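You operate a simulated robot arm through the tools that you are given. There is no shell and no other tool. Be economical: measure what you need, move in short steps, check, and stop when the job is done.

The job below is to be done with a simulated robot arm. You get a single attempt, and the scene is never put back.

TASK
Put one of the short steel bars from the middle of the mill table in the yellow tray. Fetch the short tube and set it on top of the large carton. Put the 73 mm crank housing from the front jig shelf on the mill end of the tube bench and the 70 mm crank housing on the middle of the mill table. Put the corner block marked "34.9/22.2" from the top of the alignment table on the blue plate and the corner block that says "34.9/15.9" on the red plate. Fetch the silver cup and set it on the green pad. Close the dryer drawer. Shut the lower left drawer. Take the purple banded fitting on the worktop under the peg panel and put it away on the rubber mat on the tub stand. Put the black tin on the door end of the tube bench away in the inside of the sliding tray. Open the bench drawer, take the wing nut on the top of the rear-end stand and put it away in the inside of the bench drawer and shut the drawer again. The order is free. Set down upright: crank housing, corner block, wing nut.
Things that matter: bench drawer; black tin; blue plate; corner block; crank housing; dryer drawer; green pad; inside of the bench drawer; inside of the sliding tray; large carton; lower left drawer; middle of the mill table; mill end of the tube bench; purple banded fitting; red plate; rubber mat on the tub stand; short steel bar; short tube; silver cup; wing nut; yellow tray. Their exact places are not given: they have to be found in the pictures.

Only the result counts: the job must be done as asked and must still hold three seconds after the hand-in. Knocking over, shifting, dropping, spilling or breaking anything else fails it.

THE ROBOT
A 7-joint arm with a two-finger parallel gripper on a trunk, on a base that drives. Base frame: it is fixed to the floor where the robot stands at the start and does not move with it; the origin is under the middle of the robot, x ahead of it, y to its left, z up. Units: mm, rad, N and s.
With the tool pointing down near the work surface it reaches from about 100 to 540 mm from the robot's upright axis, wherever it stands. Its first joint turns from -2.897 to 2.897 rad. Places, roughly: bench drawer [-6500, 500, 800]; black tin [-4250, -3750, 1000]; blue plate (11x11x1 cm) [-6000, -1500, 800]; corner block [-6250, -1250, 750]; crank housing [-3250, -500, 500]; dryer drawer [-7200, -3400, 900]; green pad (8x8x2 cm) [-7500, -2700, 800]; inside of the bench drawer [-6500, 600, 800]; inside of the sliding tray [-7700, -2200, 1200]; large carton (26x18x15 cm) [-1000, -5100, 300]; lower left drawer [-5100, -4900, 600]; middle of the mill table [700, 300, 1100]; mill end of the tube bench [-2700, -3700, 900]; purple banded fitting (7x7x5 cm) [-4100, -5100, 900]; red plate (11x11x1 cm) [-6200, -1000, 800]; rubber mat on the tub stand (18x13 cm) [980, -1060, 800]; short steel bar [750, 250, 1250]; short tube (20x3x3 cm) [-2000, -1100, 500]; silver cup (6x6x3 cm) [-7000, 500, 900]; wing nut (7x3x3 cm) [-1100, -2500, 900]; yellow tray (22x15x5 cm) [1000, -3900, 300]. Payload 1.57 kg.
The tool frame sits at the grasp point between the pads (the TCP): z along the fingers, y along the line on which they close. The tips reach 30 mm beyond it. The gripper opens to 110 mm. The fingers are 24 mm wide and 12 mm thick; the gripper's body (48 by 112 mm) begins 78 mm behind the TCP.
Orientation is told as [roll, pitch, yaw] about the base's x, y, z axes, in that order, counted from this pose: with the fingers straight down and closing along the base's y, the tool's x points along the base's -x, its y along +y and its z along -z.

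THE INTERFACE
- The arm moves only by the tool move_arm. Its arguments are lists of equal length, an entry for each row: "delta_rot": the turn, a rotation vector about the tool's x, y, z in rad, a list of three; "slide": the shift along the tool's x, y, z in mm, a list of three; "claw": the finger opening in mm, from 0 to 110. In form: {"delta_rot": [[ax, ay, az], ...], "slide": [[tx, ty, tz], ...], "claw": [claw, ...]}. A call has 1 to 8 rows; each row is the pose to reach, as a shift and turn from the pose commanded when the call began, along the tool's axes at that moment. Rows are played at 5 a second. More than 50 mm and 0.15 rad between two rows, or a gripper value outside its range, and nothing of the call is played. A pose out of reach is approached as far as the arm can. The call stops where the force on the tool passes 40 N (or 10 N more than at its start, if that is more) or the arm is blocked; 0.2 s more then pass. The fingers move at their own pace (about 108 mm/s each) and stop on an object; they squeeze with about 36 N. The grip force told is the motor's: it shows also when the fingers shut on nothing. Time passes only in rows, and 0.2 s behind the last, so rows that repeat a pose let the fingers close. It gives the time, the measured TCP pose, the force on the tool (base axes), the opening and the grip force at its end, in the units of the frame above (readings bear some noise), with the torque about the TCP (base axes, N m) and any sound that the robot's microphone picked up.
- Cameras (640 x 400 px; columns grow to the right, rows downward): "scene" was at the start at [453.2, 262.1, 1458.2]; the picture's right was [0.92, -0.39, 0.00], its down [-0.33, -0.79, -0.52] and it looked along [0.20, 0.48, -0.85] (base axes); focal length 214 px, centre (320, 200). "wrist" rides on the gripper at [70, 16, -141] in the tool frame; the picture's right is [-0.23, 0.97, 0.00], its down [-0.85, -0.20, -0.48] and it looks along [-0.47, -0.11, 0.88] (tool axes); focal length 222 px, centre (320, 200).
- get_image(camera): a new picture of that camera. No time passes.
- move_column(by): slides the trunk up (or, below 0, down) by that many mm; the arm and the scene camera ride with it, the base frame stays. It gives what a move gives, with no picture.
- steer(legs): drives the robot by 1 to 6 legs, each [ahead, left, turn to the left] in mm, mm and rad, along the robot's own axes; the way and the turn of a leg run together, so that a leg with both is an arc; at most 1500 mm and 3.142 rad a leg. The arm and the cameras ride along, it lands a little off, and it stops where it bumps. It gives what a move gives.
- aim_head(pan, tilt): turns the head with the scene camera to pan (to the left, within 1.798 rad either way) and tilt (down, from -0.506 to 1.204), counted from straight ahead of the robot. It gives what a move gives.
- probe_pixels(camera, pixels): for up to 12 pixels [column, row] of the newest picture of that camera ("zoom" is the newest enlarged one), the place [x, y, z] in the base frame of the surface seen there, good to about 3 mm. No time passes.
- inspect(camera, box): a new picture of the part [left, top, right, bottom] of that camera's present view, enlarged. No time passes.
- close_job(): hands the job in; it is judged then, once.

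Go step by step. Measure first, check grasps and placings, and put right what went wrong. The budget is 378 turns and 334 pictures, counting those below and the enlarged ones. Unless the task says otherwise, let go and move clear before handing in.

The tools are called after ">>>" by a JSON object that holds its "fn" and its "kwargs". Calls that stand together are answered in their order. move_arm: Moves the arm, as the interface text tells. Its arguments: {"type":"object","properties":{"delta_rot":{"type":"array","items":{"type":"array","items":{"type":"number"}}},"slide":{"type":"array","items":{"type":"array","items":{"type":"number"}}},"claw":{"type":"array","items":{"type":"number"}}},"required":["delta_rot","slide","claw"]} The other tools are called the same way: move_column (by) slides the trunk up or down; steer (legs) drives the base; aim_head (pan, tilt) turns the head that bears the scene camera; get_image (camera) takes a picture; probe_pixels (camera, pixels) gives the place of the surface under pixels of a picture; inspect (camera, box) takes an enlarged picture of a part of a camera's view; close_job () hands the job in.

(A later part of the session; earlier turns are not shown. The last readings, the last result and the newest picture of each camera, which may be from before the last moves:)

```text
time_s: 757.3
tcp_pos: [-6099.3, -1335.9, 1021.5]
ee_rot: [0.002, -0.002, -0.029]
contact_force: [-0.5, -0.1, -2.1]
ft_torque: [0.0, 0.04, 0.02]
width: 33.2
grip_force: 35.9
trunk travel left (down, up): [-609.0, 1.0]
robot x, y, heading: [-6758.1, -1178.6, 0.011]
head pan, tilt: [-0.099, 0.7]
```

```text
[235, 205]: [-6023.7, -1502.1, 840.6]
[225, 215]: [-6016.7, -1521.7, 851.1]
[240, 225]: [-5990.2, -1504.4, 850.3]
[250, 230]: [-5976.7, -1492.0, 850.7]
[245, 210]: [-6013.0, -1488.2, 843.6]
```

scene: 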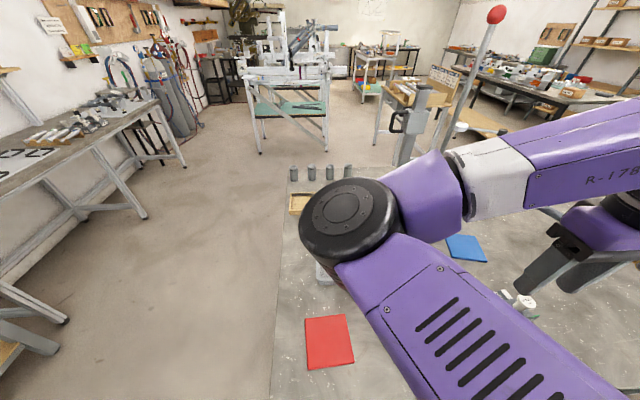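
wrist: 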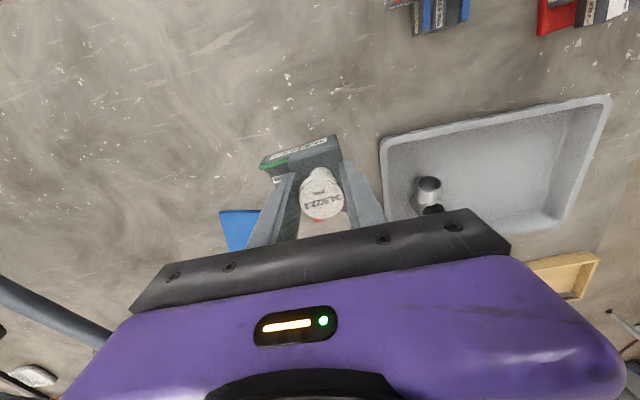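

I move towards the blue plate and measure it.

>>> {"fn": "steer", "kwargs": {"legs": [[60, -140, 0]]}}

>>> {"fn": "get_image", "kwargs": {"camera": "wrist"}}

>>> {"fn": "probe_pixels", "kwargs": {"camera": "wrist", "pixels": [[260, 140], [300, 130], [340, 125], [370, 140], [270, 170], [380, 170], [250, 200], [390, 200], [310, 150]]}}

```text
time_s: 758.7
tcp_pos: [-6038.7, -1479.0, 1020.3]
ee_rot: [0.0, -0.002, -0.033]
contact_force: [0.5, 0.7, -1.2]
ft_torque: [0.03, 0.0, 0.02]
width: 32.7
grip_force: 35.9
trunk travel left (down, up): [-609.0, 1.0]
robot x, y, heading: [-6698.3, -1321.6, 0.001]
head pan, tilt: [-0.099, 0.7]
```

```text
102 pictures are left
```

wrist: 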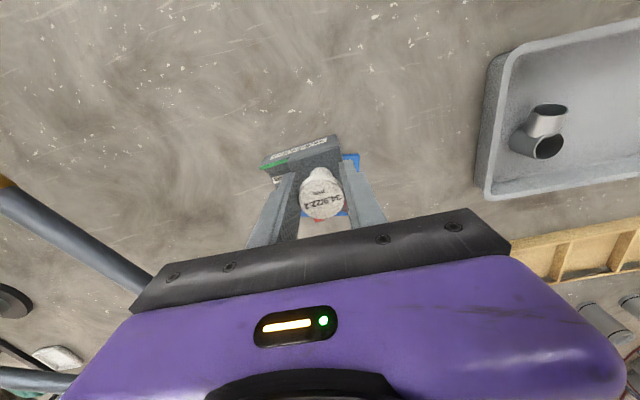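

```text
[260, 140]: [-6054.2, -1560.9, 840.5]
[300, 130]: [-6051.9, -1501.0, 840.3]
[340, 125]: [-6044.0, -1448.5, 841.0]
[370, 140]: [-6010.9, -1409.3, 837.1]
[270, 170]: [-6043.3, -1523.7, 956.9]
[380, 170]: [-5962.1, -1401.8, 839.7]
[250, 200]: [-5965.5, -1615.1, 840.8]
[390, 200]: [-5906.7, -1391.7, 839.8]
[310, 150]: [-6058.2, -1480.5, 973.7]
```

Blue plate is slightly turned, centre ≈(−5960,−1490). I aim the knob at (−5972,−1479): drive 67 forward and lower.

>>> {"fn": "steer", "kwargs": {"legs": [[67, 0, 0]]}}

>>> {"fn": "move_arm", "kwargs": {"delta_rot": [[0, 0, 0], [0, 0, 0], [0, 0, 0], [0, 0, 0]], "slide": [[0, 0, 30], [0, 0, 60], [0, 0, 78], [0, 0, 84]], "claw": [5, 5, 5, 5]}}

>>> {"fn": "get_image", "kwargs": {"camera": "wrist"}}

```text
time_s: 759.7
tcp_pos: [-6002.5, -1479.8, 1021.8]
ee_rot: [0.003, -0.003, -0.036]
contact_force: [0.2, 0.1, -1.4]
ft_torque: [0.02, 0.02, 0.01]
width: 32.7
grip_force: 36.0
trunk travel left (down, up): [-609.0, 1.0]
robot x, y, heading: [-6660.0, -1324.9, 0.002]
head pan, tilt: [-0.099, 0.7]
stopped in leg 1: the robot was blocked; the commanded pose is now the measured one
```

```text
time_s: 760.7
tcp_pos: [-6002.5, -1479.6, 935.8]
ee_rot: [0.003, -0.003, -0.036]
contact_force: [-0.5, -0.5, -2.2]
ft_torque: [0.0, 0.02, 0.02]
width: 32.9
grip_force: 36.5
trunk travel left (down, up): [-609.0, 1.0]
robot x, y, heading: [-6659.9, -1318.2, 0.002]
head pan, tilt: [-0.099, 0.7]
```

```text
101 pictures are left
```

wrist: 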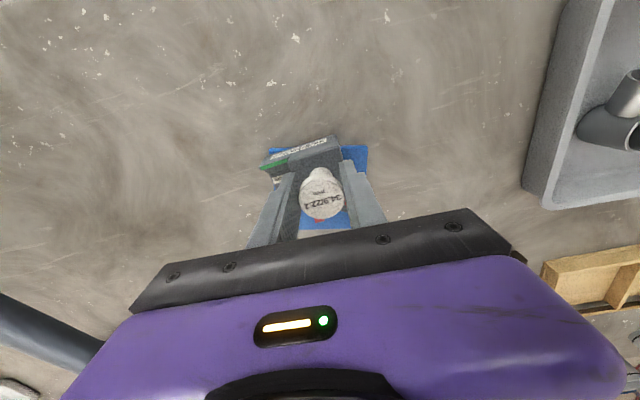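

The base is stopped by the table's frame; I extend the arm the last 30 mm, slightly raised, then set down.

>>> {"fn": "move_arm", "kwargs": {"delta_rot": [[0, 0, 0], [0, 0, 0], [0, 0, 0], [0, 0, 0]], "slide": [[0, 0, -12], [-15, 0, -12], [-30, 0, -12], [-30, 0, 0]], "claw": [5, 5, 5, 5]}}

>>> {"fn": "move_arm", "kwargs": {"delta_rot": [[0, 0, 0], [0, 0, 0]], "slide": [[0, 0, 3], [0, 0, 6]], "claw": [5, 5]}}

```text
time_s: 761.7
tcp_pos: [-5973.1, -1481.5, 935.9]
ee_rot: [0.001, 0.0, -0.038]
contact_force: [0.1, 0.9, -1.6]
ft_torque: [0.02, 0.0, -0.01]
width: 33.0
grip_force: 35.6
trunk travel left (down, up): [-609.0, 1.0]
robot x, y, heading: [-6660.6, -1321.2, 0.003]
head pan, tilt: [-0.099, 0.7]
```

```text
time_s: 762.3
tcp_pos: [-5973.2, -1481.0, 932.1]
ee_rot: [0.0, -0.003, -0.037]
contact_force: [-3.9, -2.3, 16.0]
ft_torque: [-0.15, 0.55, 0.0]
width: 33.1
grip_force: 35.6
trunk travel left (down, up): [-609.0, 1.0]
robot x, y, heading: [-6657.2, -1323.1, 0.003]
head pan, tilt: [-0.099, 0.7]
```

Contact. Release, rise and check.

>>> {"fn": "move_arm", "kwargs": {"delta_rot": [[0, 0, 0], [0, 0, 0], [0, 0, 0], [0, 0, 0], [0, 0, 0], [0, 0, 0], [0, 0, 0]], "slide": [[0, 0, 0], [0, 0, 0], [0, 0, 0], [0, 0, -20], [0, 0, -60], [0, 0, -100], [0, 0, -120]], "claw": [34, 45, 60, 60, 60, 60, 60]}}

>>> {"fn": "inspect", "kwargs": {"camera": "wrist", "box": [230, 70, 420, 210]}}

```text
time_s: 763.9
tcp_pos: [-5971.4, -1482.4, 1050.1]
ee_rot: [0.002, -0.001, -0.036]
contact_force: [-1.0, 0.9, -0.7]
ft_torque: [0.0, 0.0, 0.02]
width: 59.9
grip_force: 0.0
trunk travel left (down, up): [-609.0, 1.0]
robot x, y, heading: [-6660.4, -1322.3, -0.001]
head pan, tilt: [-0.099, 0.7]
```

```text
2.86 times, centred on (325, 140) of wrist
```

zoom: 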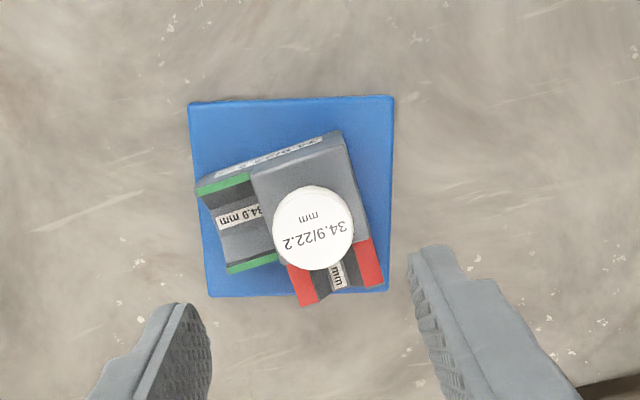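

Both corner blocks are placed. Now to the north bench (drawer and silver cup): back out, turn north and look.

>>> {"fn": "steer", "kwargs": {"legs": [[-220, 0, 0], [0, 0, 1.57], [850, 0, 0]]}}

>>> {"fn": "aim_head", "kwargs": {"pan": -0.1, "tilt": 0.55}}

>>> {"fn": "get_image", "kwargs": {"camera": "scene"}}

```text
time_s: 773.5
tcp_pos: [-6763.0, 204.6, 1051.1]
ee_rot: [0.001, -0.004, 1.56]
contact_force: [0.3, -0.3, -0.6]
ft_torque: [0.02, -0.01, 0.0]
width: 60.1
grip_force: 0.1
trunk travel left (down, up): [-609.0, 1.0]
robot x, y, heading: [-6906.9, -485.3, 1.598]
head pan, tilt: [-0.099, 0.7]
```

```text
time_s: 774.2
tcp_pos: [-6763.3, 204.6, 1050.2]
ee_rot: [0.001, -0.003, 1.56]
contact_force: [0.0, 0.0, 0.2]
ft_torque: [0.01, -0.01, -0.04]
width: 60.1
grip_force: 0.1
trunk travel left (down, up): [-609.0, 1.0]
robot x, y, heading: [-6910.2, -486.9, 1.593]
head pan, tilt: [-0.099, 0.55]
```

```text
99 pictures are left
```

scene: 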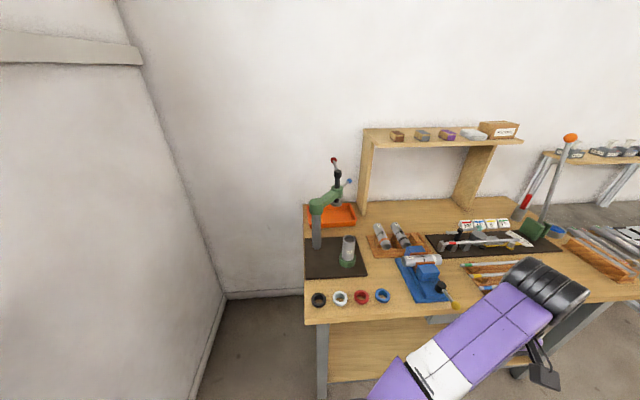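

I zoom on the bench top and front.

>>> {"fn": "inspect", "kwargs": {"camera": "scene", "box": [290, 230, 470, 360]}}

>>> {"fn": "probe_pixels", "kwargs": {"camera": "scene", "pixels": [[340, 298], [318, 300], [362, 298], [347, 250], [348, 240], [382, 296], [345, 265], [430, 318], [310, 318], [420, 290], [360, 325]]}}

```text
3.08 times, centred on (380, 295) of scene
```

zoom: 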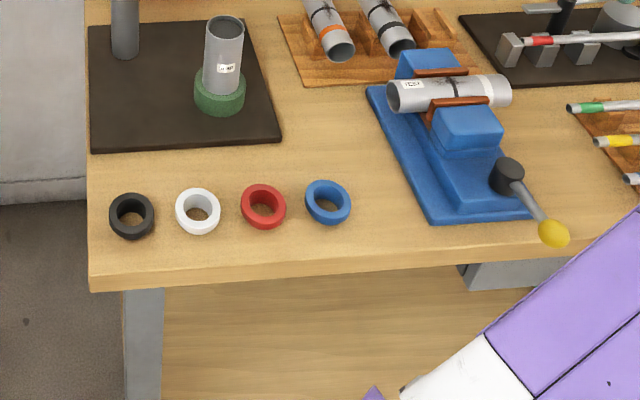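

```text
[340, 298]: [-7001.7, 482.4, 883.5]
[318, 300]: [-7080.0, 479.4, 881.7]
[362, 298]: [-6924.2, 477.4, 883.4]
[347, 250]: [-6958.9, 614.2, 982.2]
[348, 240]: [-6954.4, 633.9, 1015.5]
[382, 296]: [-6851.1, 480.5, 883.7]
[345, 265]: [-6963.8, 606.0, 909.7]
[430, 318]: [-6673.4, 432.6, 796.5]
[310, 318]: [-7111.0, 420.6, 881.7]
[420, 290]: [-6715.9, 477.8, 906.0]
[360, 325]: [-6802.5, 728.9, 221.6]
```

The silver cup is the ring at (−7002,482), OD≈51, between black and red ones (78 mm pitch). I go over it with the fingers at 62 mm.

>>> {"fn": "steer", "kwargs": {"legs": [[282, 233, -0.025]]}}

>>> {"fn": "get_image", "kwargs": {"camera": "wrist"}}

>>> {"fn": "inspect", "kwargs": {"camera": "wrist", "box": [230, 90, 400, 210]}}

>>> {"fn": "probe_pixels", "kwargs": {"camera": "zoom", "pixels": [[320, 200], [300, 200], [340, 200], [320, 180], [320, 220]]}}

```text
time_s: 776.5
tcp_pos: [-6985.5, 473.5, 1050.4]
ee_rot: [0.002, -0.004, 1.543]
contact_force: [-0.4, 0.1, 0.1]
ft_torque: [-0.02, -0.02, -0.04]
width: 60.3
grip_force: 0.0
trunk travel left (down, up): [-609.0, 1.0]
robot x, y, heading: [-7143.8, -214.5, 1.581]
head pan, tilt: [-0.099, 0.55]
```

```text
97 pictures are left
```

wrist: 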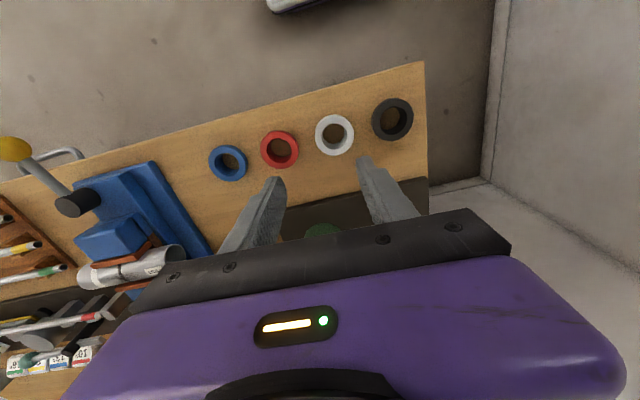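

```text
3.33 times, centred on (315, 150) of wrist
```

zoom: 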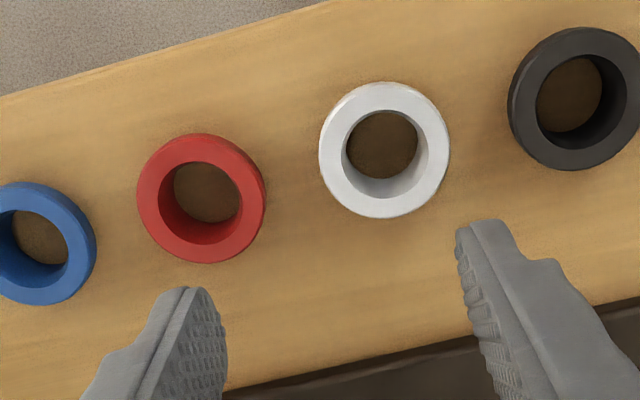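

```text
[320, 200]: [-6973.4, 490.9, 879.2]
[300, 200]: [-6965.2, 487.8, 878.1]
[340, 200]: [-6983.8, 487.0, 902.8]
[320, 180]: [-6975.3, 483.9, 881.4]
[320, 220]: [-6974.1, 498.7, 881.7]
```

>>> {"fn": "probe_pixels", "kwargs": {"camera": "zoom", "pixels": [[328, 150], [440, 150], [384, 93], [384, 205], [335, 130], [432, 175]]}}

```text
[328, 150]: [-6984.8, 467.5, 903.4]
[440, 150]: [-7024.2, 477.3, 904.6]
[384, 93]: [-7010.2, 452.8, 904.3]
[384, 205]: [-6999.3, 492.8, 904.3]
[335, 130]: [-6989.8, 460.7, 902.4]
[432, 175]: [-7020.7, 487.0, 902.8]
```

Cup centre (−7005,473), top 904. I shift 19 mm and lower to z≈914, close and lift.

>>> {"fn": "move_arm", "kwargs": {"delta_rot": [[0, 0, 0], [0, 0, 0], [0, 0, 0], [0, 0, 0]], "slide": [[0, 19, 35], [0, 19, 75], [0, 19, 110], [0, 19, 136]], "claw": [60, 60, 60, 60]}}

>>> {"fn": "get_image", "kwargs": {"camera": "wrist"}}

```text
time_s: 777.5
tcp_pos: [-7004.0, 477.6, 914.7]
ee_rot: [0.003, -0.004, 1.544]
contact_force: [0.5, 0.3, 0.2]
ft_torque: [0.02, 0.01, 0.02]
width: 59.8
grip_force: 0.1
trunk travel left (down, up): [-609.0, 1.0]
robot x, y, heading: [-7138.4, -217.0, 1.58]
head pan, tilt: [-0.099, 0.55]
```

```text
95 pictures are left
```

wrist: 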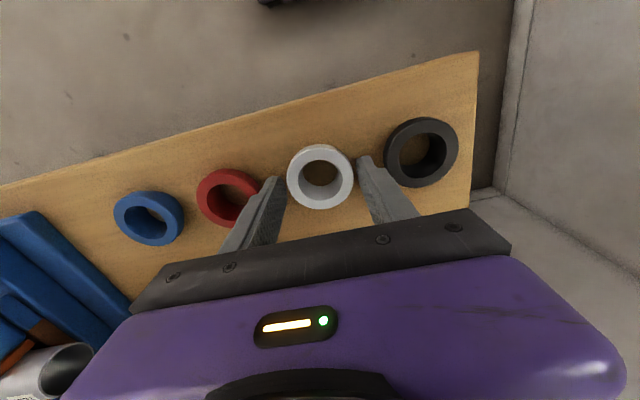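

>>> {"fn": "move_arm", "kwargs": {"delta_rot": [[0, 0, 0], [0, 0, 0], [0, 0, 0], [0, 0, 0], [0, 0, 0], [0, 0, 0], [0, 0, 0], [0, 0, 0]], "slide": [[4, 0, 0], [4, 0, 0], [4, 0, 0], [4, 0, 0], [4, 0, -12], [4, 0, -40], [4, 0, -80], [4, 0, -120]], "claw": [60, 30, 10, 5, 5, 5, 5, 5]}}

>>> {"fn": "get_image", "kwargs": {"camera": "wrist"}}

```text
time_s: 779.3
tcp_pos: [-7002.8, 472.7, 1035.2]
ee_rot: [0.001, -0.002, 1.542]
contact_force: [0.2, 0.3, -0.4]
ft_torque: [-0.01, 0.0, 0.0]
width: 49.3
grip_force: 35.7
trunk travel left (down, up): [-609.0, 1.0]
robot x, y, heading: [-7138.6, -211.3, 1.582]
head pan, tilt: [-0.099, 0.55]
```

```text
94 pictures are left
```

wrist: 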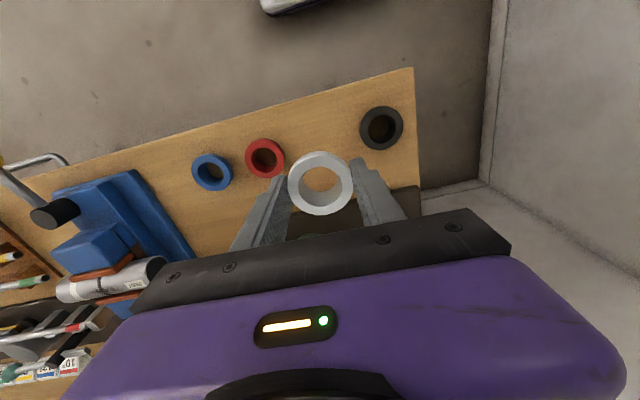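

The cup is held. I raise it, drive to the west bench and line up with the green pad.

>>> {"fn": "move_arm", "kwargs": {"delta_rot": [[0, 0, 0], [0, 0, 0], [0, 0, 0]], "slide": [[0, 0, -40], [0, 0, -80], [0, 0, -115]], "claw": [5, 5, 5]}}

>>> {"fn": "steer", "kwargs": {"legs": [[-389, -238, 0], [0, 0, 1.555], [-95, 0, 0], [0, 1150, 0], [0, 1150, 0]]}}

>>> {"fn": "get_image", "kwargs": {"camera": "wrist"}}

>>> {"fn": "aim_head", "kwargs": {"pan": -0.3, "tilt": 0.8}}

>>> {"fn": "get_image", "kwargs": {"camera": "scene"}}

```text
time_s: 780.1
tcp_pos: [-7003.8, 470.3, 1149.9]
ee_rot: [0.001, -0.003, 1.544]
contact_force: [0.3, 0.4, -0.3]
ft_torque: [0.0, 0.02, 0.01]
width: 49.2
grip_force: 36.1
trunk travel left (down, up): [-609.0, 1.0]
robot x, y, heading: [-7136.2, -214.0, 1.583]
head pan, tilt: [-0.099, 0.55]
```

```text
time_s: 795.5
tcp_pos: [-7553.0, -2080.2, 1149.7]
ee_rot: [-0.031, -0.007, 3.037]
contact_force: [-1.2, 2.3, -0.8]
ft_torque: [-0.05, -0.04, -0.06]
width: 49.0
grip_force: 35.4
trunk travel left (down, up): [-609.0, 1.0]
robot x, y, heading: [-6879.5, -2269.3, 3.086]
head pan, tilt: [-0.099, 0.55]
stopped in leg 5: the force on the tool passed its limit at 121 N (the readings are from after the stop); the commanded pose is now the measured one
```

```text
93 pictures are left
```

wrist: 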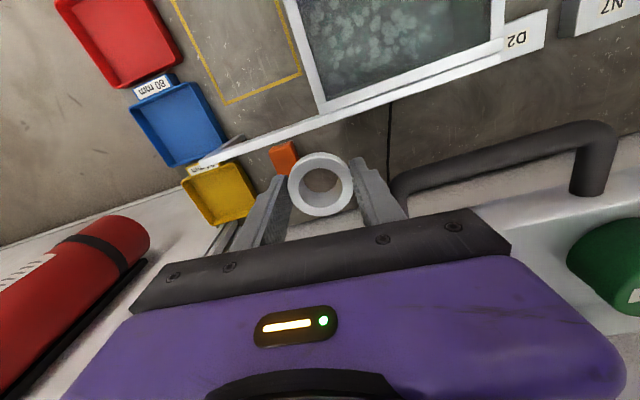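

```text
time_s: 796.3
tcp_pos: [-7553.2, -2080.3, 1151.3]
ee_rot: [-0.031, -0.009, 3.041]
contact_force: [-0.1, 8.4, -1.3]
ft_torque: [-0.12, -0.01, -0.05]
width: 48.8
grip_force: 35.6
trunk travel left (down, up): [-609.0, 1.0]
robot x, y, heading: [-6879.6, -2270.6, 3.089]
head pan, tilt: [-0.3, 0.799]
```

```text
92 pictures are left
```

scene: 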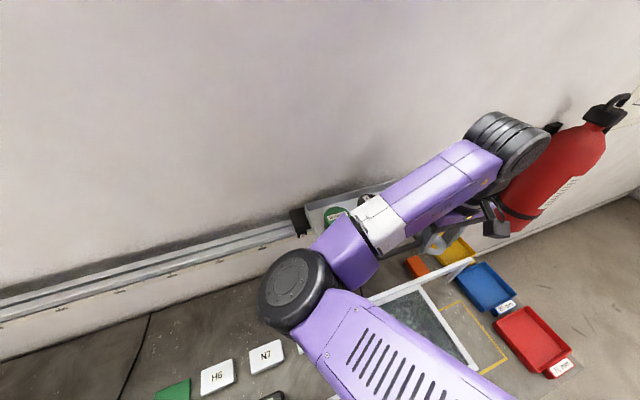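

The hand ran against the tray's handle. I back north and east at once and check the tray.

>>> {"fn": "steer", "kwargs": {"legs": [[0, -80, 0], [-130, 0, 0.05]]}}

>>> {"fn": "aim_head", "kwargs": {"pan": 0.1, "tilt": 0.6}}

>>> {"fn": "get_image", "kwargs": {"camera": "scene"}}

```text
time_s: 798.2
tcp_pos: [-7428.9, -2043.4, 1150.8]
ee_rot: [-0.032, -0.011, 3.094]
contact_force: [-1.1, -0.1, -0.2]
ft_torque: [0.02, -0.03, 0.0]
width: 49.0
grip_force: 35.9
trunk travel left (down, up): [-609.0, 1.0]
robot x, y, heading: [-6746.4, -2196.0, -3.139]
head pan, tilt: [-0.3, 0.799]
```

```text
time_s: 799.1
tcp_pos: [-7428.2, -2042.5, 1150.8]
ee_rot: [-0.031, -0.008, 3.093]
contact_force: [0.5, -0.3, -0.3]
ft_torque: [0.0, -0.01, 0.0]
width: 49.0
grip_force: 36.2
trunk travel left (down, up): [-609.0, 1.0]
robot x, y, heading: [-6744.0, -2198.7, -3.143]
head pan, tilt: [0.099, 0.6]
```

```text
91 pictures are left
```

scene: 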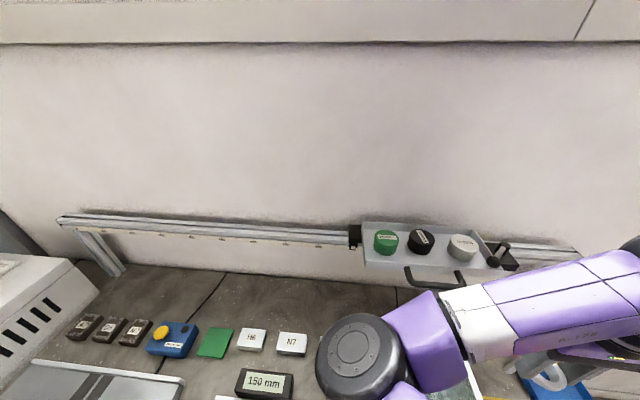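

>>> {"fn": "probe_pixels", "kwargs": {"camera": "scene", "pixels": [[386, 238], [421, 236], [462, 242], [366, 262], [425, 268], [440, 255], [215, 342], [200, 330], [228, 355], [235, 332], [475, 258]]}}

>>> {"fn": "inspect", "kwargs": {"camera": "scene", "box": [340, 205, 530, 300]}}

```text
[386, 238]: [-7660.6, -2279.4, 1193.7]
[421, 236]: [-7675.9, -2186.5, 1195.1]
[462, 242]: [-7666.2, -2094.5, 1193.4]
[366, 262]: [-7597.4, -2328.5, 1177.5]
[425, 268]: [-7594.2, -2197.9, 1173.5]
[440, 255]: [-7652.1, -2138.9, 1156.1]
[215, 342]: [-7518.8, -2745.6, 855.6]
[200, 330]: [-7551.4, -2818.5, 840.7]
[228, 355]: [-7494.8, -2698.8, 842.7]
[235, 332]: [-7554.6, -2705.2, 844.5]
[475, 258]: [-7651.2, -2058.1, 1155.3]
```

```text
3.37 times, centred on (435, 252) of scene
```

zoom: 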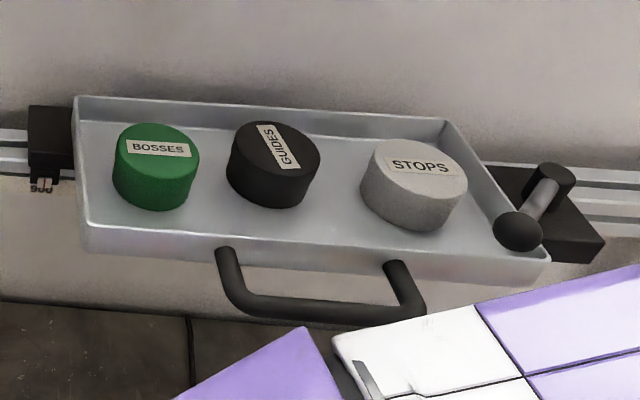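

The tray and its jars are unmoved. Green pad centre ≈(−7520,−2745), top 856. I drive south clear of the handle, then forward over the pad.

>>> {"fn": "steer", "kwargs": {"legs": [[0, 700, 0]]}}

>>> {"fn": "get_image", "kwargs": {"camera": "wrist"}}

```text
time_s: 802.9
tcp_pos: [-7429.6, -2732.5, 1151.3]
ee_rot: [-0.031, -0.01, 3.089]
contact_force: [0.1, -1.2, 0.4]
ft_torque: [0.01, 0.0, -0.01]
width: 49.0
grip_force: 36.1
trunk travel left (down, up): [-609.0, 1.0]
robot x, y, heading: [-6744.6, -2884.5, 3.139]
head pan, tilt: [0.099, 0.6]
```

```text
89 pictures are left
```

wrist: 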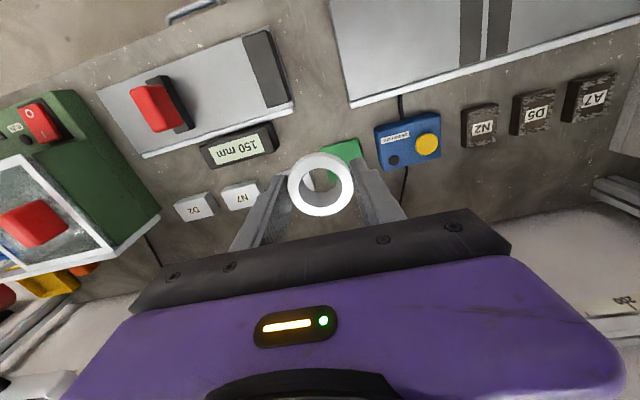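

I lower to ≈905 here (free table below), then creep forward over the pad.

>>> {"fn": "move_arm", "kwargs": {"delta_rot": [[-0.006, 0, 0], [-0.012, 0, 0], [-0.018, 0, 0], [-0.025, 0, 0], [-0.031, 0, 0], [-0.031, 0, 0]], "slide": [[0, 0, 42], [0, 0, 84], [0, 0, 126], [0, 0, 168], [0, 0, 210], [0, 0, 244]], "claw": [5, 5, 5, 5, 5, 5]}}

>>> {"fn": "steer", "kwargs": {"legs": [[88, 12, 0]]}}

>>> {"fn": "get_image", "kwargs": {"camera": "wrist"}}

```text
time_s: 804.3
tcp_pos: [-7431.6, -2722.6, 906.4]
ee_rot: [-0.001, -0.009, 3.089]
contact_force: [0.5, 0.4, 0.3]
ft_torque: [0.0, -0.01, -0.01]
width: 49.1
grip_force: 36.2
trunk travel left (down, up): [-609.0, 1.0]
robot x, y, heading: [-6742.6, -2882.3, 3.137]
head pan, tilt: [0.099, 0.6]
```

```text
time_s: 805.4
tcp_pos: [-7516.3, -2732.1, 905.4]
ee_rot: [-0.001, -0.008, 3.087]
contact_force: [0.1, 0.1, -0.1]
ft_torque: [0.01, 0.0, 0.02]
width: 49.4
grip_force: 36.3
trunk travel left (down, up): [-609.0, 1.0]
robot x, y, heading: [-6830.3, -2893.9, 3.137]
head pan, tilt: [0.099, 0.6]
```

```text
88 pictures are left
```

wrist: 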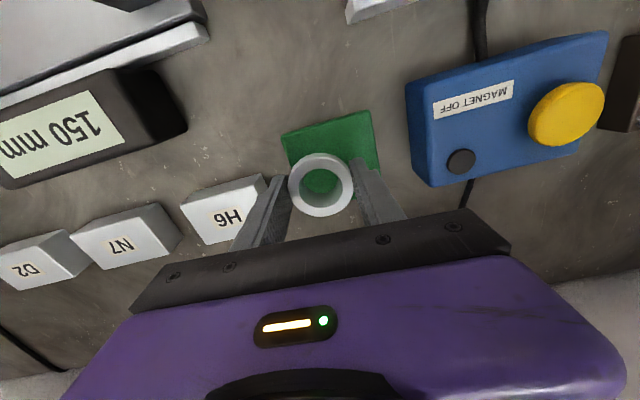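

>>> {"fn": "probe_pixels", "kwargs": {"camera": "wrist", "pixels": [[287, 137], [368, 116], [376, 165], [330, 140], [268, 190], [300, 150]]}}

```text
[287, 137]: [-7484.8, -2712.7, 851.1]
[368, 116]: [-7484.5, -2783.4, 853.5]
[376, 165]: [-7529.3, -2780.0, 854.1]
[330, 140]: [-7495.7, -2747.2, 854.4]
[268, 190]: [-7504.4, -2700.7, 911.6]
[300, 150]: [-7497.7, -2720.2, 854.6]
```

Pad centre (−7522,−2748). I correct 16 mm and set the cup down.

>>> {"fn": "move_arm", "kwargs": {"delta_rot": [[0, 0, 0], [0, 0, 0], [0, 0, 0], [0, 0, 0]], "slide": [[-3, 8, 0], [-5, 16, 5], [-5, 16, 12], [-5, 16, 16]], "claw": [5, 5, 5, 5]}}

>>> {"fn": "move_arm", "kwargs": {"delta_rot": [[0, 0, 0], [0, 0, 0]], "slide": [[0, 0, 2], [0, 0, 4]], "claw": [5, 5]}}

```text
time_s: 806.4
tcp_pos: [-7522.4, -2748.0, 889.1]
ee_rot: [0.0, -0.009, 3.087]
contact_force: [0.0, 0.2, 0.2]
ft_torque: [0.0, 0.02, -0.01]
width: 49.2
grip_force: 35.3
trunk travel left (down, up): [-609.0, 1.0]
robot x, y, heading: [-6832.5, -2899.7, 3.138]
head pan, tilt: [0.099, 0.6]
```

```text
time_s: 807.0
tcp_pos: [-7521.9, -2748.8, 887.2]
ee_rot: [-0.001, -0.008, 3.089]
contact_force: [0.0, -4.0, 17.1]
ft_torque: [-0.1, -0.09, -0.01]
width: 49.1
grip_force: 36.1
trunk travel left (down, up): [-609.0, 1.0]
robot x, y, heading: [-6832.4, -2897.2, 3.135]
head pan, tilt: [0.099, 0.6]
```

Contact. Release, rise, back off and check.

>>> {"fn": "move_arm", "kwargs": {"delta_rot": [[0, 0, 0], [0, 0, 0], [0, 0, 0], [0, 0, 0], [0, 0, 0], [0, 0, 0]], "slide": [[0, 0, 0], [0, 0, 0], [0, 0, -15], [0, 0, -45], [0, 0, -80], [0, 0, -115]], "claw": [50, 60, 60, 60, 60, 60]}}

>>> {"fn": "get_image", "kwargs": {"camera": "wrist"}}

```text
time_s: 808.4
tcp_pos: [-7524.4, -2749.7, 1001.7]
ee_rot: [0.0, -0.008, 3.089]
contact_force: [0.1, -0.7, 0.2]
ft_torque: [-0.01, -0.03, 0.01]
width: 59.8
grip_force: 0.0
trunk travel left (down, up): [-609.0, 1.0]
robot x, y, heading: [-6831.9, -2897.2, 3.135]
head pan, tilt: [0.099, 0.6]
```

```text
87 pictures are left
```

wrist: 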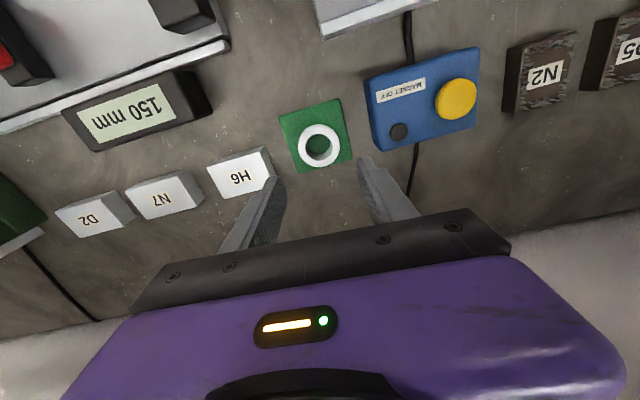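

Cup done. Now the bench drawer: raise the hand, turn north and drive up the aisle.

>>> {"fn": "move_arm", "kwargs": {"delta_rot": [[0, 0, 0], [0, 0, 0], [0, 0, 0]], "slide": [[0, 0, -40], [0, 0, -80], [0, 0, -110]], "claw": [60, 60, 60]}}

>>> {"fn": "steer", "kwargs": {"legs": [[-40, 0, 0], [0, 0, -1.565], [1200, 0, 0], [1150, 0, 0]]}}

>>> {"fn": "aim_head", "kwargs": {"pan": -0.5, "tilt": 0.7}}

>>> {"fn": "get_image", "kwargs": {"camera": "scene"}}

>>> {"fn": "get_image", "kwargs": {"camera": "wrist"}}

```text
time_s: 809.2
tcp_pos: [-7520.8, -2749.2, 1109.1]
ee_rot: [-0.001, -0.006, 3.088]
contact_force: [-0.2, 0.2, -1.2]
ft_torque: [0.01, 0.0, 0.03]
width: 59.9
grip_force: 0.0
trunk travel left (down, up): [-609.0, 1.0]
robot x, y, heading: [-6833.0, -2897.5, 3.137]
head pan, tilt: [0.099, 0.6]
```

```text
time_s: 825.0
tcp_pos: [-6548.8, 140.1, 1109.8]
ee_rot: [-0.001, -0.009, 1.489]
contact_force: [-0.1, 0.4, 0.0]
ft_torque: [-0.01, -0.03, -0.01]
width: 59.8
grip_force: 0.1
trunk travel left (down, up): [-609.0, 1.0]
robot x, y, heading: [-6712.7, -546.8, 1.538]
head pan, tilt: [0.099, 0.6]
```

```text
time_s: 826.0
tcp_pos: [-6546.3, 140.1, 1108.6]
ee_rot: [0.0, -0.009, 1.488]
contact_force: [0.5, 0.0, -0.7]
ft_torque: [0.0, 0.02, 0.01]
width: 60.2
grip_force: 0.1
trunk travel left (down, up): [-609.0, 1.0]
robot x, y, heading: [-6716.7, -546.3, 1.537]
head pan, tilt: [-0.499, 0.7]
```

```text
86 pictures are left
```

scene: 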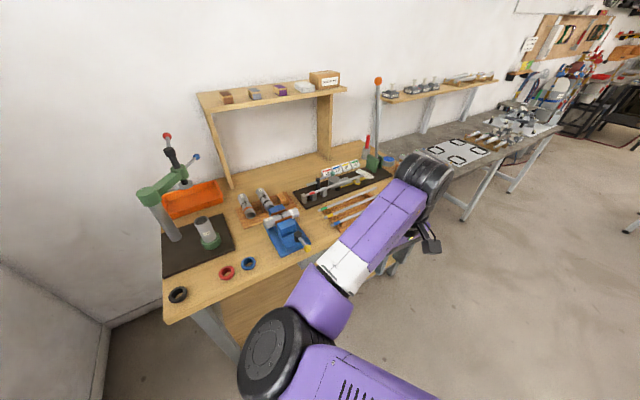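

```text
85 pictures are left
```

wrist: 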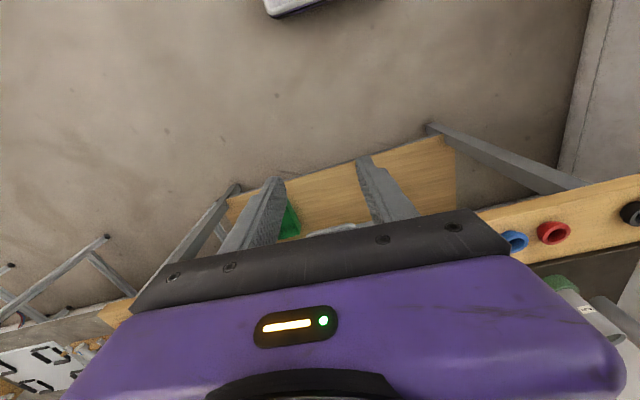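

The drawer's bar handle shows at wrist (330,229). I lower the trunk and look closer at it.

>>> {"fn": "move_column", "kwargs": {"by": -200}}

>>> {"fn": "get_image", "kwargs": {"camera": "wrist"}}

>>> {"fn": "inspect", "kwargs": {"camera": "wrist", "box": [220, 150, 440, 260]}}

```text
time_s: 828.2
tcp_pos: [-6548.4, 139.5, 909.2]
ee_rot: [0.0, -0.009, 1.488]
contact_force: [-1.0, 0.1, 0.1]
ft_torque: [-0.01, -0.02, 0.01]
width: 60.1
grip_force: 0.1
trunk travel left (down, up): [-409.0, 201.0]
robot x, y, heading: [-6717.0, -543.0, 1.532]
head pan, tilt: [-0.499, 0.7]
```

```text
84 pictures are left
```

wrist: 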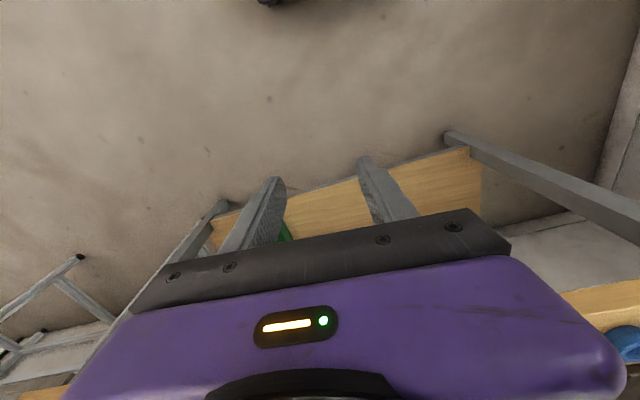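

```text
2.91 times, centred on (330, 205) of wrist
```

zoom: 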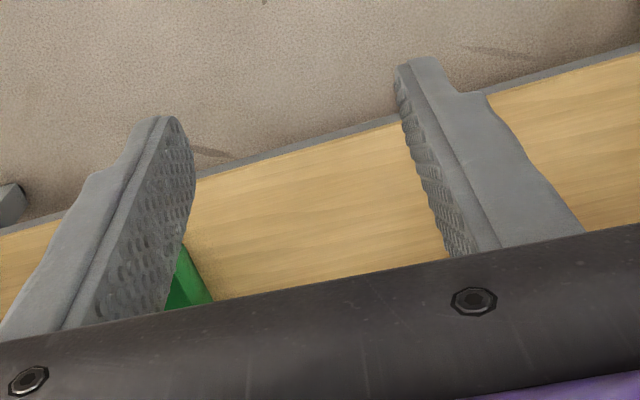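

The hand hides it from here. I raise again and move 140 mm closer, looking from above.

>>> {"fn": "move_column", "kwargs": {"by": 160}}

>>> {"fn": "steer", "kwargs": {"legs": [[180, 0, 0.035]]}}

>>> {"fn": "get_image", "kwargs": {"camera": "wrist"}}

```text
time_s: 830.0
tcp_pos: [-6548.6, 140.0, 1068.3]
ee_rot: [-0.001, -0.009, 1.488]
contact_force: [-0.3, -0.3, -0.4]
ft_torque: [-0.02, -0.02, -0.01]
width: 59.9
grip_force: 0.1
trunk travel left (down, up): [-569.0, 41.0]
robot x, y, heading: [-6717.5, -544.0, 1.535]
head pan, tilt: [-0.499, 0.7]
```

```text
time_s: 831.5
tcp_pos: [-6565.6, 320.6, 1068.4]
ee_rot: [0.0, -0.007, 1.518]
contact_force: [-0.5, -0.5, 0.9]
ft_torque: [0.0, -0.01, -0.06]
width: 60.0
grip_force: 0.1
trunk travel left (down, up): [-569.0, 41.0]
robot x, y, heading: [-6713.5, -373.4, 1.565]
head pan, tilt: [-0.499, 0.7]
```

```text
82 pictures are left
```

wrist: 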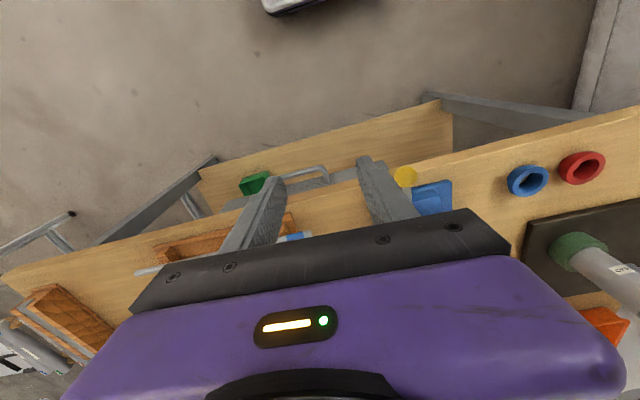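

>>> {"fn": "inspect", "kwargs": {"camera": "wrist", "box": [240, 145, 380, 215]}}

>>> {"fn": "probe_pixels", "kwargs": {"camera": "wrist", "pixels": [[290, 178], [305, 169], [322, 166], [327, 175], [300, 185], [315, 178], [340, 175], [340, 185], [250, 205], [240, 203], [345, 180]]}}

```text
4.57 times, centred on (310, 180) of wrist
```

zoom: 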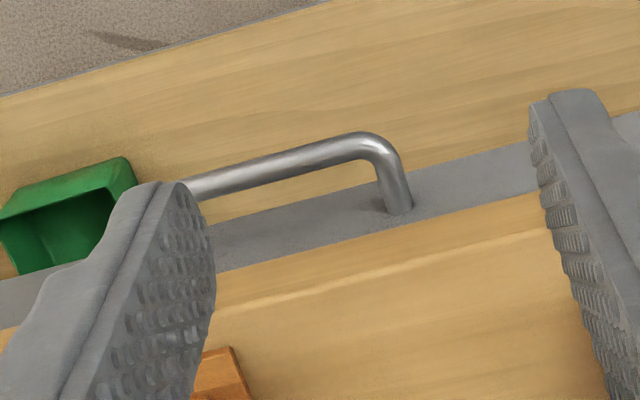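

```text
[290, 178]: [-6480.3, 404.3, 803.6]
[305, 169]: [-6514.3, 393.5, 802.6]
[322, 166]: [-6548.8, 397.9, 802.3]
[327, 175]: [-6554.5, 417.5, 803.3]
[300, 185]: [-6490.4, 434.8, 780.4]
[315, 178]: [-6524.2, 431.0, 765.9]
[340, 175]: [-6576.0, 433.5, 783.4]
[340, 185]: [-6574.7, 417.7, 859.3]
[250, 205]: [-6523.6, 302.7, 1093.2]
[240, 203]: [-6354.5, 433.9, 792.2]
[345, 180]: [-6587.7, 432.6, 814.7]
```

Handle bar: y≈396, z 803, x −6555..−6430; drawer face y 432, bench edge y 417. I'll pinch the bar with one finger behind it, tool turned 90° and leaned 0.3. First turn the tool.

>>> {"fn": "move_arm", "kwargs": {"delta_rot": [[0, 0, 0.145], [0, 0, 0.29], [0, 0, 0.435], [0, 0, 0.58], [0, 0, 0.725], [0, 0, 0.87], [0, 0, 1.015], [0, 0, 1.16]], "slide": [[0, 0, 0], [0, 0, 0], [0, 0, 0], [0, 0, 0], [0, 0, 0], [0, 0, 0], [0, 0, 0], [0, 0, 0]], "claw": [60, 50, 40, 30, 26, 26, 26, 26]}}

>>> {"fn": "move_arm", "kwargs": {"delta_rot": [[0, 0, 0.12], [0, 0, 0.24], [0, 0, 0.36]], "slide": [[0, 0, 0], [0, 0, 0], [0, 0, 0]], "claw": [26, 26, 26]}}

>>> {"fn": "move_arm", "kwargs": {"delta_rot": [[-0.1, 0, 0], [-0.2, 0, 0], [-0.3, 0, 0]], "slide": [[-20, 0, 0], [-40, 0, 0], [-60, 0, 0]], "claw": [26, 26, 26]}}

```text
time_s: 833.3
tcp_pos: [-6566.0, 319.2, 1068.6]
ee_rot: [0.008, -0.003, 0.357]
contact_force: [-1.2, -0.4, -0.1]
ft_torque: [0.03, 0.02, 0.01]
width: 25.9
grip_force: 0.1
trunk travel left (down, up): [-569.0, 41.0]
robot x, y, heading: [-6712.9, -368.0, 1.567]
head pan, tilt: [-0.499, 0.7]
```

```text
time_s: 834.1
tcp_pos: [-6566.2, 318.6, 1069.9]
ee_rot: [0.008, -0.001, -0.001]
contact_force: [0.1, 0.4, -0.3]
ft_torque: [-0.02, 0.0, 0.01]
width: 26.0
grip_force: 0.1
trunk travel left (down, up): [-569.0, 41.0]
robot x, y, heading: [-6707.6, -369.4, 1.563]
head pan, tilt: [-0.499, 0.7]
```

```text
time_s: 834.9
tcp_pos: [-6504.5, 318.6, 1069.0]
ee_rot: [0.309, -0.002, -0.001]
contact_force: [-0.4, 0.8, 0.3]
ft_torque: [-0.02, 0.0, -0.01]
width: 26.0
grip_force: 0.1
trunk travel left (down, up): [-569.0, 41.0]
robot x, y, heading: [-6716.4, -373.0, 1.57]
head pan, tilt: [-0.499, 0.7]
```

Tool pose is right. I place it on the approach line: y +51, trunk −178, then look.

>>> {"fn": "move_column", "kwargs": {"by": -178}}

>>> {"fn": "move_arm", "kwargs": {"delta_rot": [[0, 0, 0], [0, 0, 0]], "slide": [[0, 25, 8], [0, 48.6, 15.5]], "claw": [26, 26]}}

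>>> {"fn": "get_image", "kwargs": {"camera": "wrist"}}

```text
time_s: 836.9
tcp_pos: [-6505.0, 318.7, 892.2]
ee_rot: [0.309, 0.001, -0.001]
contact_force: [0.0, -0.2, -0.2]
ft_torque: [0.01, -0.02, 0.0]
width: 26.3
grip_force: 0.0
trunk travel left (down, up): [-391.0, 219.0]
robot x, y, heading: [-6711.4, -370.4, 1.567]
head pan, tilt: [-0.499, 0.7]
```

```text
time_s: 837.5
tcp_pos: [-6502.6, 368.7, 890.7]
ee_rot: [0.308, -0.002, -0.001]
contact_force: [-1.0, -0.1, 0.0]
ft_torque: [0.04, -0.01, 0.03]
width: 25.9
grip_force: 0.0
trunk travel left (down, up): [-391.0, 219.0]
robot x, y, heading: [-6714.3, -369.7, 1.569]
head pan, tilt: [-0.499, 0.7]
```

```text
80 pictures are left
```

wrist: 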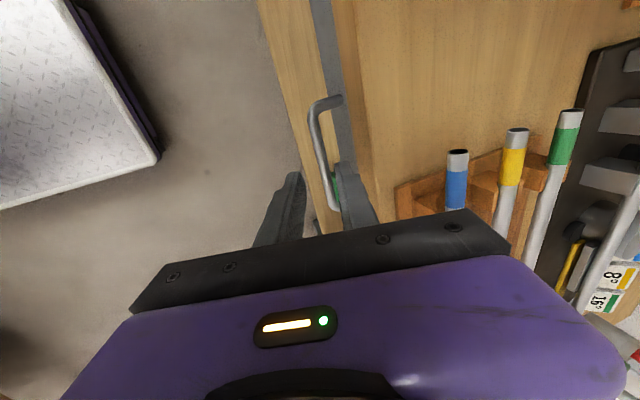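

The bar (325,160) lies between the two fingers' lines. I slide along the tool axis by 76 mm.

>>> {"fn": "move_arm", "kwargs": {"delta_rot": [[0, 0, 0], [0, 0, 0], [0, 0, 0], [0, 0, 0]], "slide": [[0, 0, 25], [0, 0, 48], [0, 0, 64], [0, 0, 76]], "claw": [26, 26, 26, 26]}}

>>> {"fn": "get_image", "kwargs": {"camera": "wrist"}}

```text
time_s: 838.5
tcp_pos: [-6504.3, 391.4, 819.3]
ee_rot: [0.308, 0.0, -0.001]
contact_force: [0.1, -0.5, -0.3]
ft_torque: [0.01, -0.01, 0.0]
width: 26.0
grip_force: 0.0
trunk travel left (down, up): [-391.0, 219.0]
robot x, y, heading: [-6714.4, -373.2, 1.569]
head pan, tilt: [-0.499, 0.7]
```

```text
79 pictures are left
```

wrist: 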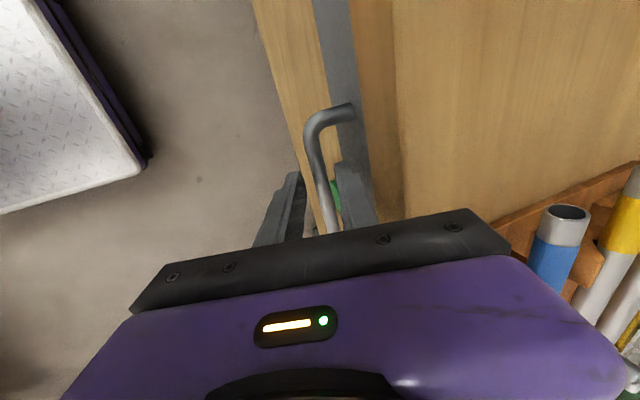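

The bar is between the fingers. Close, then pull the drawer out by driving back.

>>> {"fn": "move_arm", "kwargs": {"delta_rot": [[0, 0, 0], [0, 0, 0], [0, 0, 0]], "slide": [[0, 0, 0], [0, 0, 0], [0, 0, 0]], "claw": [0, 0, 0]}}

>>> {"fn": "steer", "kwargs": {"legs": [[-200, 0, 0]]}}

>>> {"fn": "get_image", "kwargs": {"camera": "wrist"}}

```text
time_s: 839.3
tcp_pos: [-6505.0, 391.5, 818.9]
ee_rot: [0.31, -0.003, 0.001]
contact_force: [1.2, 1.8, 3.4]
ft_torque: [0.12, -0.59, 0.57]
width: 11.7
grip_force: 30.0
trunk travel left (down, up): [-391.0, 219.0]
robot x, y, heading: [-6709.9, -369.1, 1.566]
head pan, tilt: [-0.499, 0.7]
```

```text
time_s: 840.9
tcp_pos: [-6503.9, 194.9, 819.0]
ee_rot: [0.309, 0.003, 0.0]
contact_force: [-18.2, 1.6, 3.6]
ft_torque: [0.05, 0.21, 0.82]
width: 12.2
grip_force: 29.2
trunk travel left (down, up): [-391.0, 219.0]
robot x, y, heading: [-6715.2, -567.1, 1.566]
head pan, tilt: [-0.499, 0.7]
```

```text
78 pictures are left
```

wrist: 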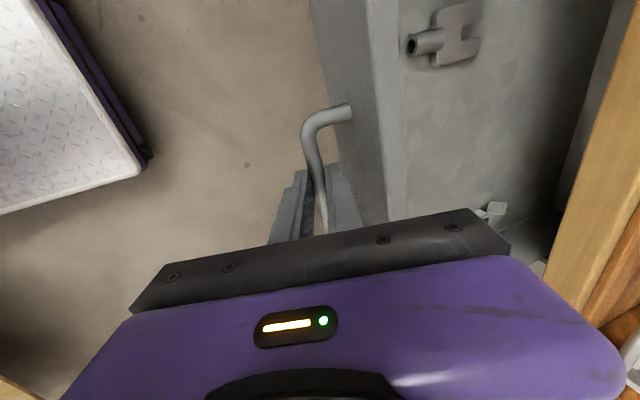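

The drawer is open by ~200 mm. I release, retreat up along the tool axis and restore the tool's usual orientation.

>>> {"fn": "move_arm", "kwargs": {"delta_rot": [[0, 0, 0], [0, 0, 0], [0, 0, 0], [0, 0, 0], [0, 0, 0], [0, 0, 0]], "slide": [[0, 0, 0], [0, 0, 0], [0, 0, -30], [0, 0, -65], [0, 0, -105], [0, 0, -145]], "claw": [26, 26, 26, 26, 26, 26]}}

>>> {"fn": "move_arm", "kwargs": {"delta_rot": [[0.1, 0, 0], [0.2, 0, 0], [0.309, 0, 0]], "slide": [[0, -10, 0], [0, -20, 0], [0, -30, 0]], "claw": [26, 26, 26]}}

>>> {"fn": "move_arm", "kwargs": {"delta_rot": [[0, 0, -0.145], [0, 0, -0.29], [0, 0, -0.435], [0, 0, -0.58], [0, 0, -0.725], [0, 0, -0.87], [0, 0, -1.015], [0, 0, -1.16]], "slide": [[0, 0, 0], [0, 0, 0], [0, 0, 0], [0, 0, 0], [0, 0, 0], [0, 0, 0], [0, 0, 0], [0, 0, 0]], "claw": [60, 80, 80, 80, 80, 80, 80, 80]}}

>>> {"fn": "aim_head", "kwargs": {"pan": -0.5, "tilt": 0.9}}

>>> {"fn": "get_image", "kwargs": {"camera": "scene"}}

```text
time_s: 842.3
tcp_pos: [-6503.7, 155.0, 954.6]
ee_rot: [0.307, 0.001, 0.0]
contact_force: [0.7, 0.1, -0.5]
ft_torque: [0.0, 0.02, 0.02]
width: 25.8
grip_force: 0.1
trunk travel left (down, up): [-391.0, 219.0]
robot x, y, heading: [-6714.2, -569.7, 1.563]
head pan, tilt: [-0.499, 0.7]
```

```text
time_s: 843.1
tcp_pos: [-6503.3, 123.3, 946.8]
ee_rot: [-0.002, 0.002, -0.002]
contact_force: [0.1, -0.1, 0.2]
ft_torque: [-0.02, 0.01, 0.03]
width: 26.0
grip_force: 0.0
trunk travel left (down, up): [-391.0, 219.0]
robot x, y, heading: [-6716.7, -568.0, 1.564]
head pan, tilt: [-0.499, 0.7]
```

```text
time_s: 844.9
tcp_pos: [-6503.6, 121.8, 948.4]
ee_rot: [0.002, 0.002, 1.16]
contact_force: [0.0, -1.0, 1.2]
ft_torque: [0.02, 0.0, 0.02]
width: 80.0
grip_force: 0.1
trunk travel left (down, up): [-391.0, 219.0]
robot x, y, heading: [-6710.3, -565.4, 1.565]
head pan, tilt: [-0.499, 0.7]
```

```text
time_s: 845.6
tcp_pos: [-6503.1, 122.0, 949.2]
ee_rot: [0.001, 0.002, 1.156]
contact_force: [1.1, 0.6, 0.0]
ft_torque: [0.03, -0.01, 0.01]
width: 80.2
grip_force: 0.1
trunk travel left (down, up): [-391.0, 219.0]
robot x, y, heading: [-6712.7, -566.2, 1.562]
head pan, tilt: [-0.499, 0.901]
```

```text
77 pictures are left
```

scene: 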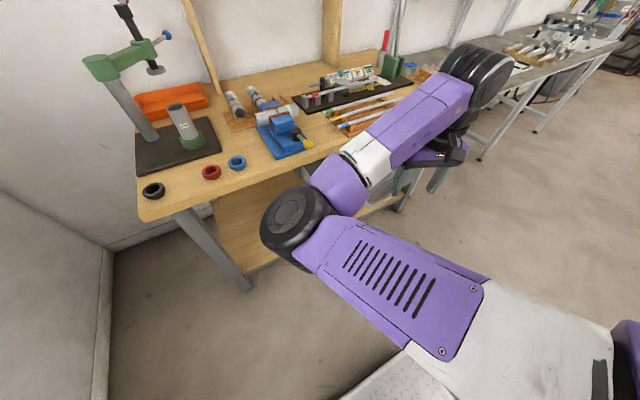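

Drawer open with parts inside. Now the 70 housing (C), to be taken from the east side of the front jig. I drive: east, then south, then east along the known corridor.

>>> {"fn": "move_arm", "kwargs": {"delta_rot": [[0, 0, -0.12], [0, 0, -0.24], [0, 0, -0.4]], "slide": [[0, 0, -20], [0, 0, -40], [0, 0, -60]], "claw": [80, 80, 80]}}

>>> {"fn": "steer", "kwargs": {"legs": [[0, 0, -1.565], [1450, 0, 0], [270, 0, 0], [0, -1450, 0], [0, -880, 0]]}}

>>> {"fn": "steer", "kwargs": {"legs": [[1400, 0, 0], [870, 0, 0], [0, 0, 2.94]]}}

```text
refused: row 3 steps farther than a row can; nothing moved
```

```text
time_s: 866.3
tcp_pos: [-4292.9, -2345.5, 947.8]
ee_rot: [0.009, 0.016, -0.396]
contact_force: [-2.3, 2.1, 1.0]
ft_torque: [-0.26, -0.25, -0.05]
width: 79.7
grip_force: 0.0
trunk travel left (down, up): [-391.0, 219.0]
robot x, y, heading: [-4979.4, -2161.5, 0.024]
head pan, tilt: [-0.499, 0.901]
stopped in leg 5: the force on the tool passed its limit at 114 N (the readings are from after the stop); the commanded pose is now the measured one
```

```text
time_s: 867.2
tcp_pos: [-4291.7, -2345.7, 947.9]
ee_rot: [0.006, 0.021, -0.416]
contact_force: [-6.4, 3.7, 4.5]
ft_torque: [-0.58, -0.73, -0.2]
width: 79.9
grip_force: 0.1
trunk travel left (down, up): [-391.0, 219.0]
robot x, y, heading: [-4974.6, -2159.0, 0.02]
head pan, tilt: [-0.499, 0.901]
stopped in leg 1: the robot was blocked; the commanded pose is now the measured one
```

The hand met the small wooden table's corner. I back west immediately and look whether anything moved.

>>> {"fn": "steer", "kwargs": {"legs": [[-200, 0, 0]]}}

>>> {"fn": "move_column", "kwargs": {"by": 200}}

>>> {"fn": "aim_head", "kwargs": {"pan": -0.1, "tilt": 0.6}}

>>> {"fn": "get_image", "kwargs": {"camera": "scene"}}

```text
time_s: 868.3
tcp_pos: [-4371.8, -2358.0, 948.2]
ee_rot: [0.006, 0.021, -0.428]
contact_force: [0.5, -0.4, -0.4]
ft_torque: [-0.01, -0.03, -0.02]
width: 79.9
grip_force: 0.1
trunk travel left (down, up): [-391.0, 219.0]
robot x, y, heading: [-5052.3, -2162.2, 0.005]
head pan, tilt: [-0.499, 0.901]
stopped in leg 1: the robot was blocked; the commanded pose is now the measured one
```

```text
time_s: 870.5
tcp_pos: [-4370.6, -2358.3, 1148.3]
ee_rot: [0.009, 0.02, -0.429]
contact_force: [0.3, 0.5, -1.1]
ft_torque: [-0.03, 0.01, 0.02]
width: 79.9
grip_force: 0.0
trunk travel left (down, up): [-591.0, 19.0]
robot x, y, heading: [-5048.1, -2163.4, 0.006]
head pan, tilt: [-0.499, 0.901]
```

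```text
time_s: 871.4
tcp_pos: [-4372.0, -2358.9, 1148.9]
ee_rot: [0.009, 0.022, -0.426]
contact_force: [-0.1, 0.3, -0.1]
ft_torque: [-0.01, -0.05, -0.02]
width: 80.0
grip_force: 0.0
trunk travel left (down, up): [-591.0, 19.0]
robot x, y, heading: [-5051.8, -2163.5, 0.012]
head pan, tilt: [-0.099, 0.6]
```

```text
76 pictures are left
```

scene: 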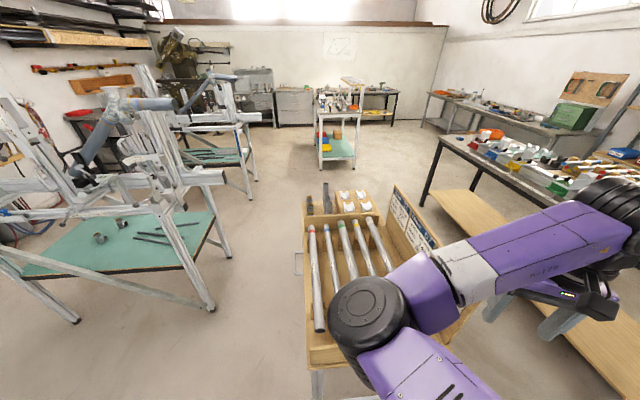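

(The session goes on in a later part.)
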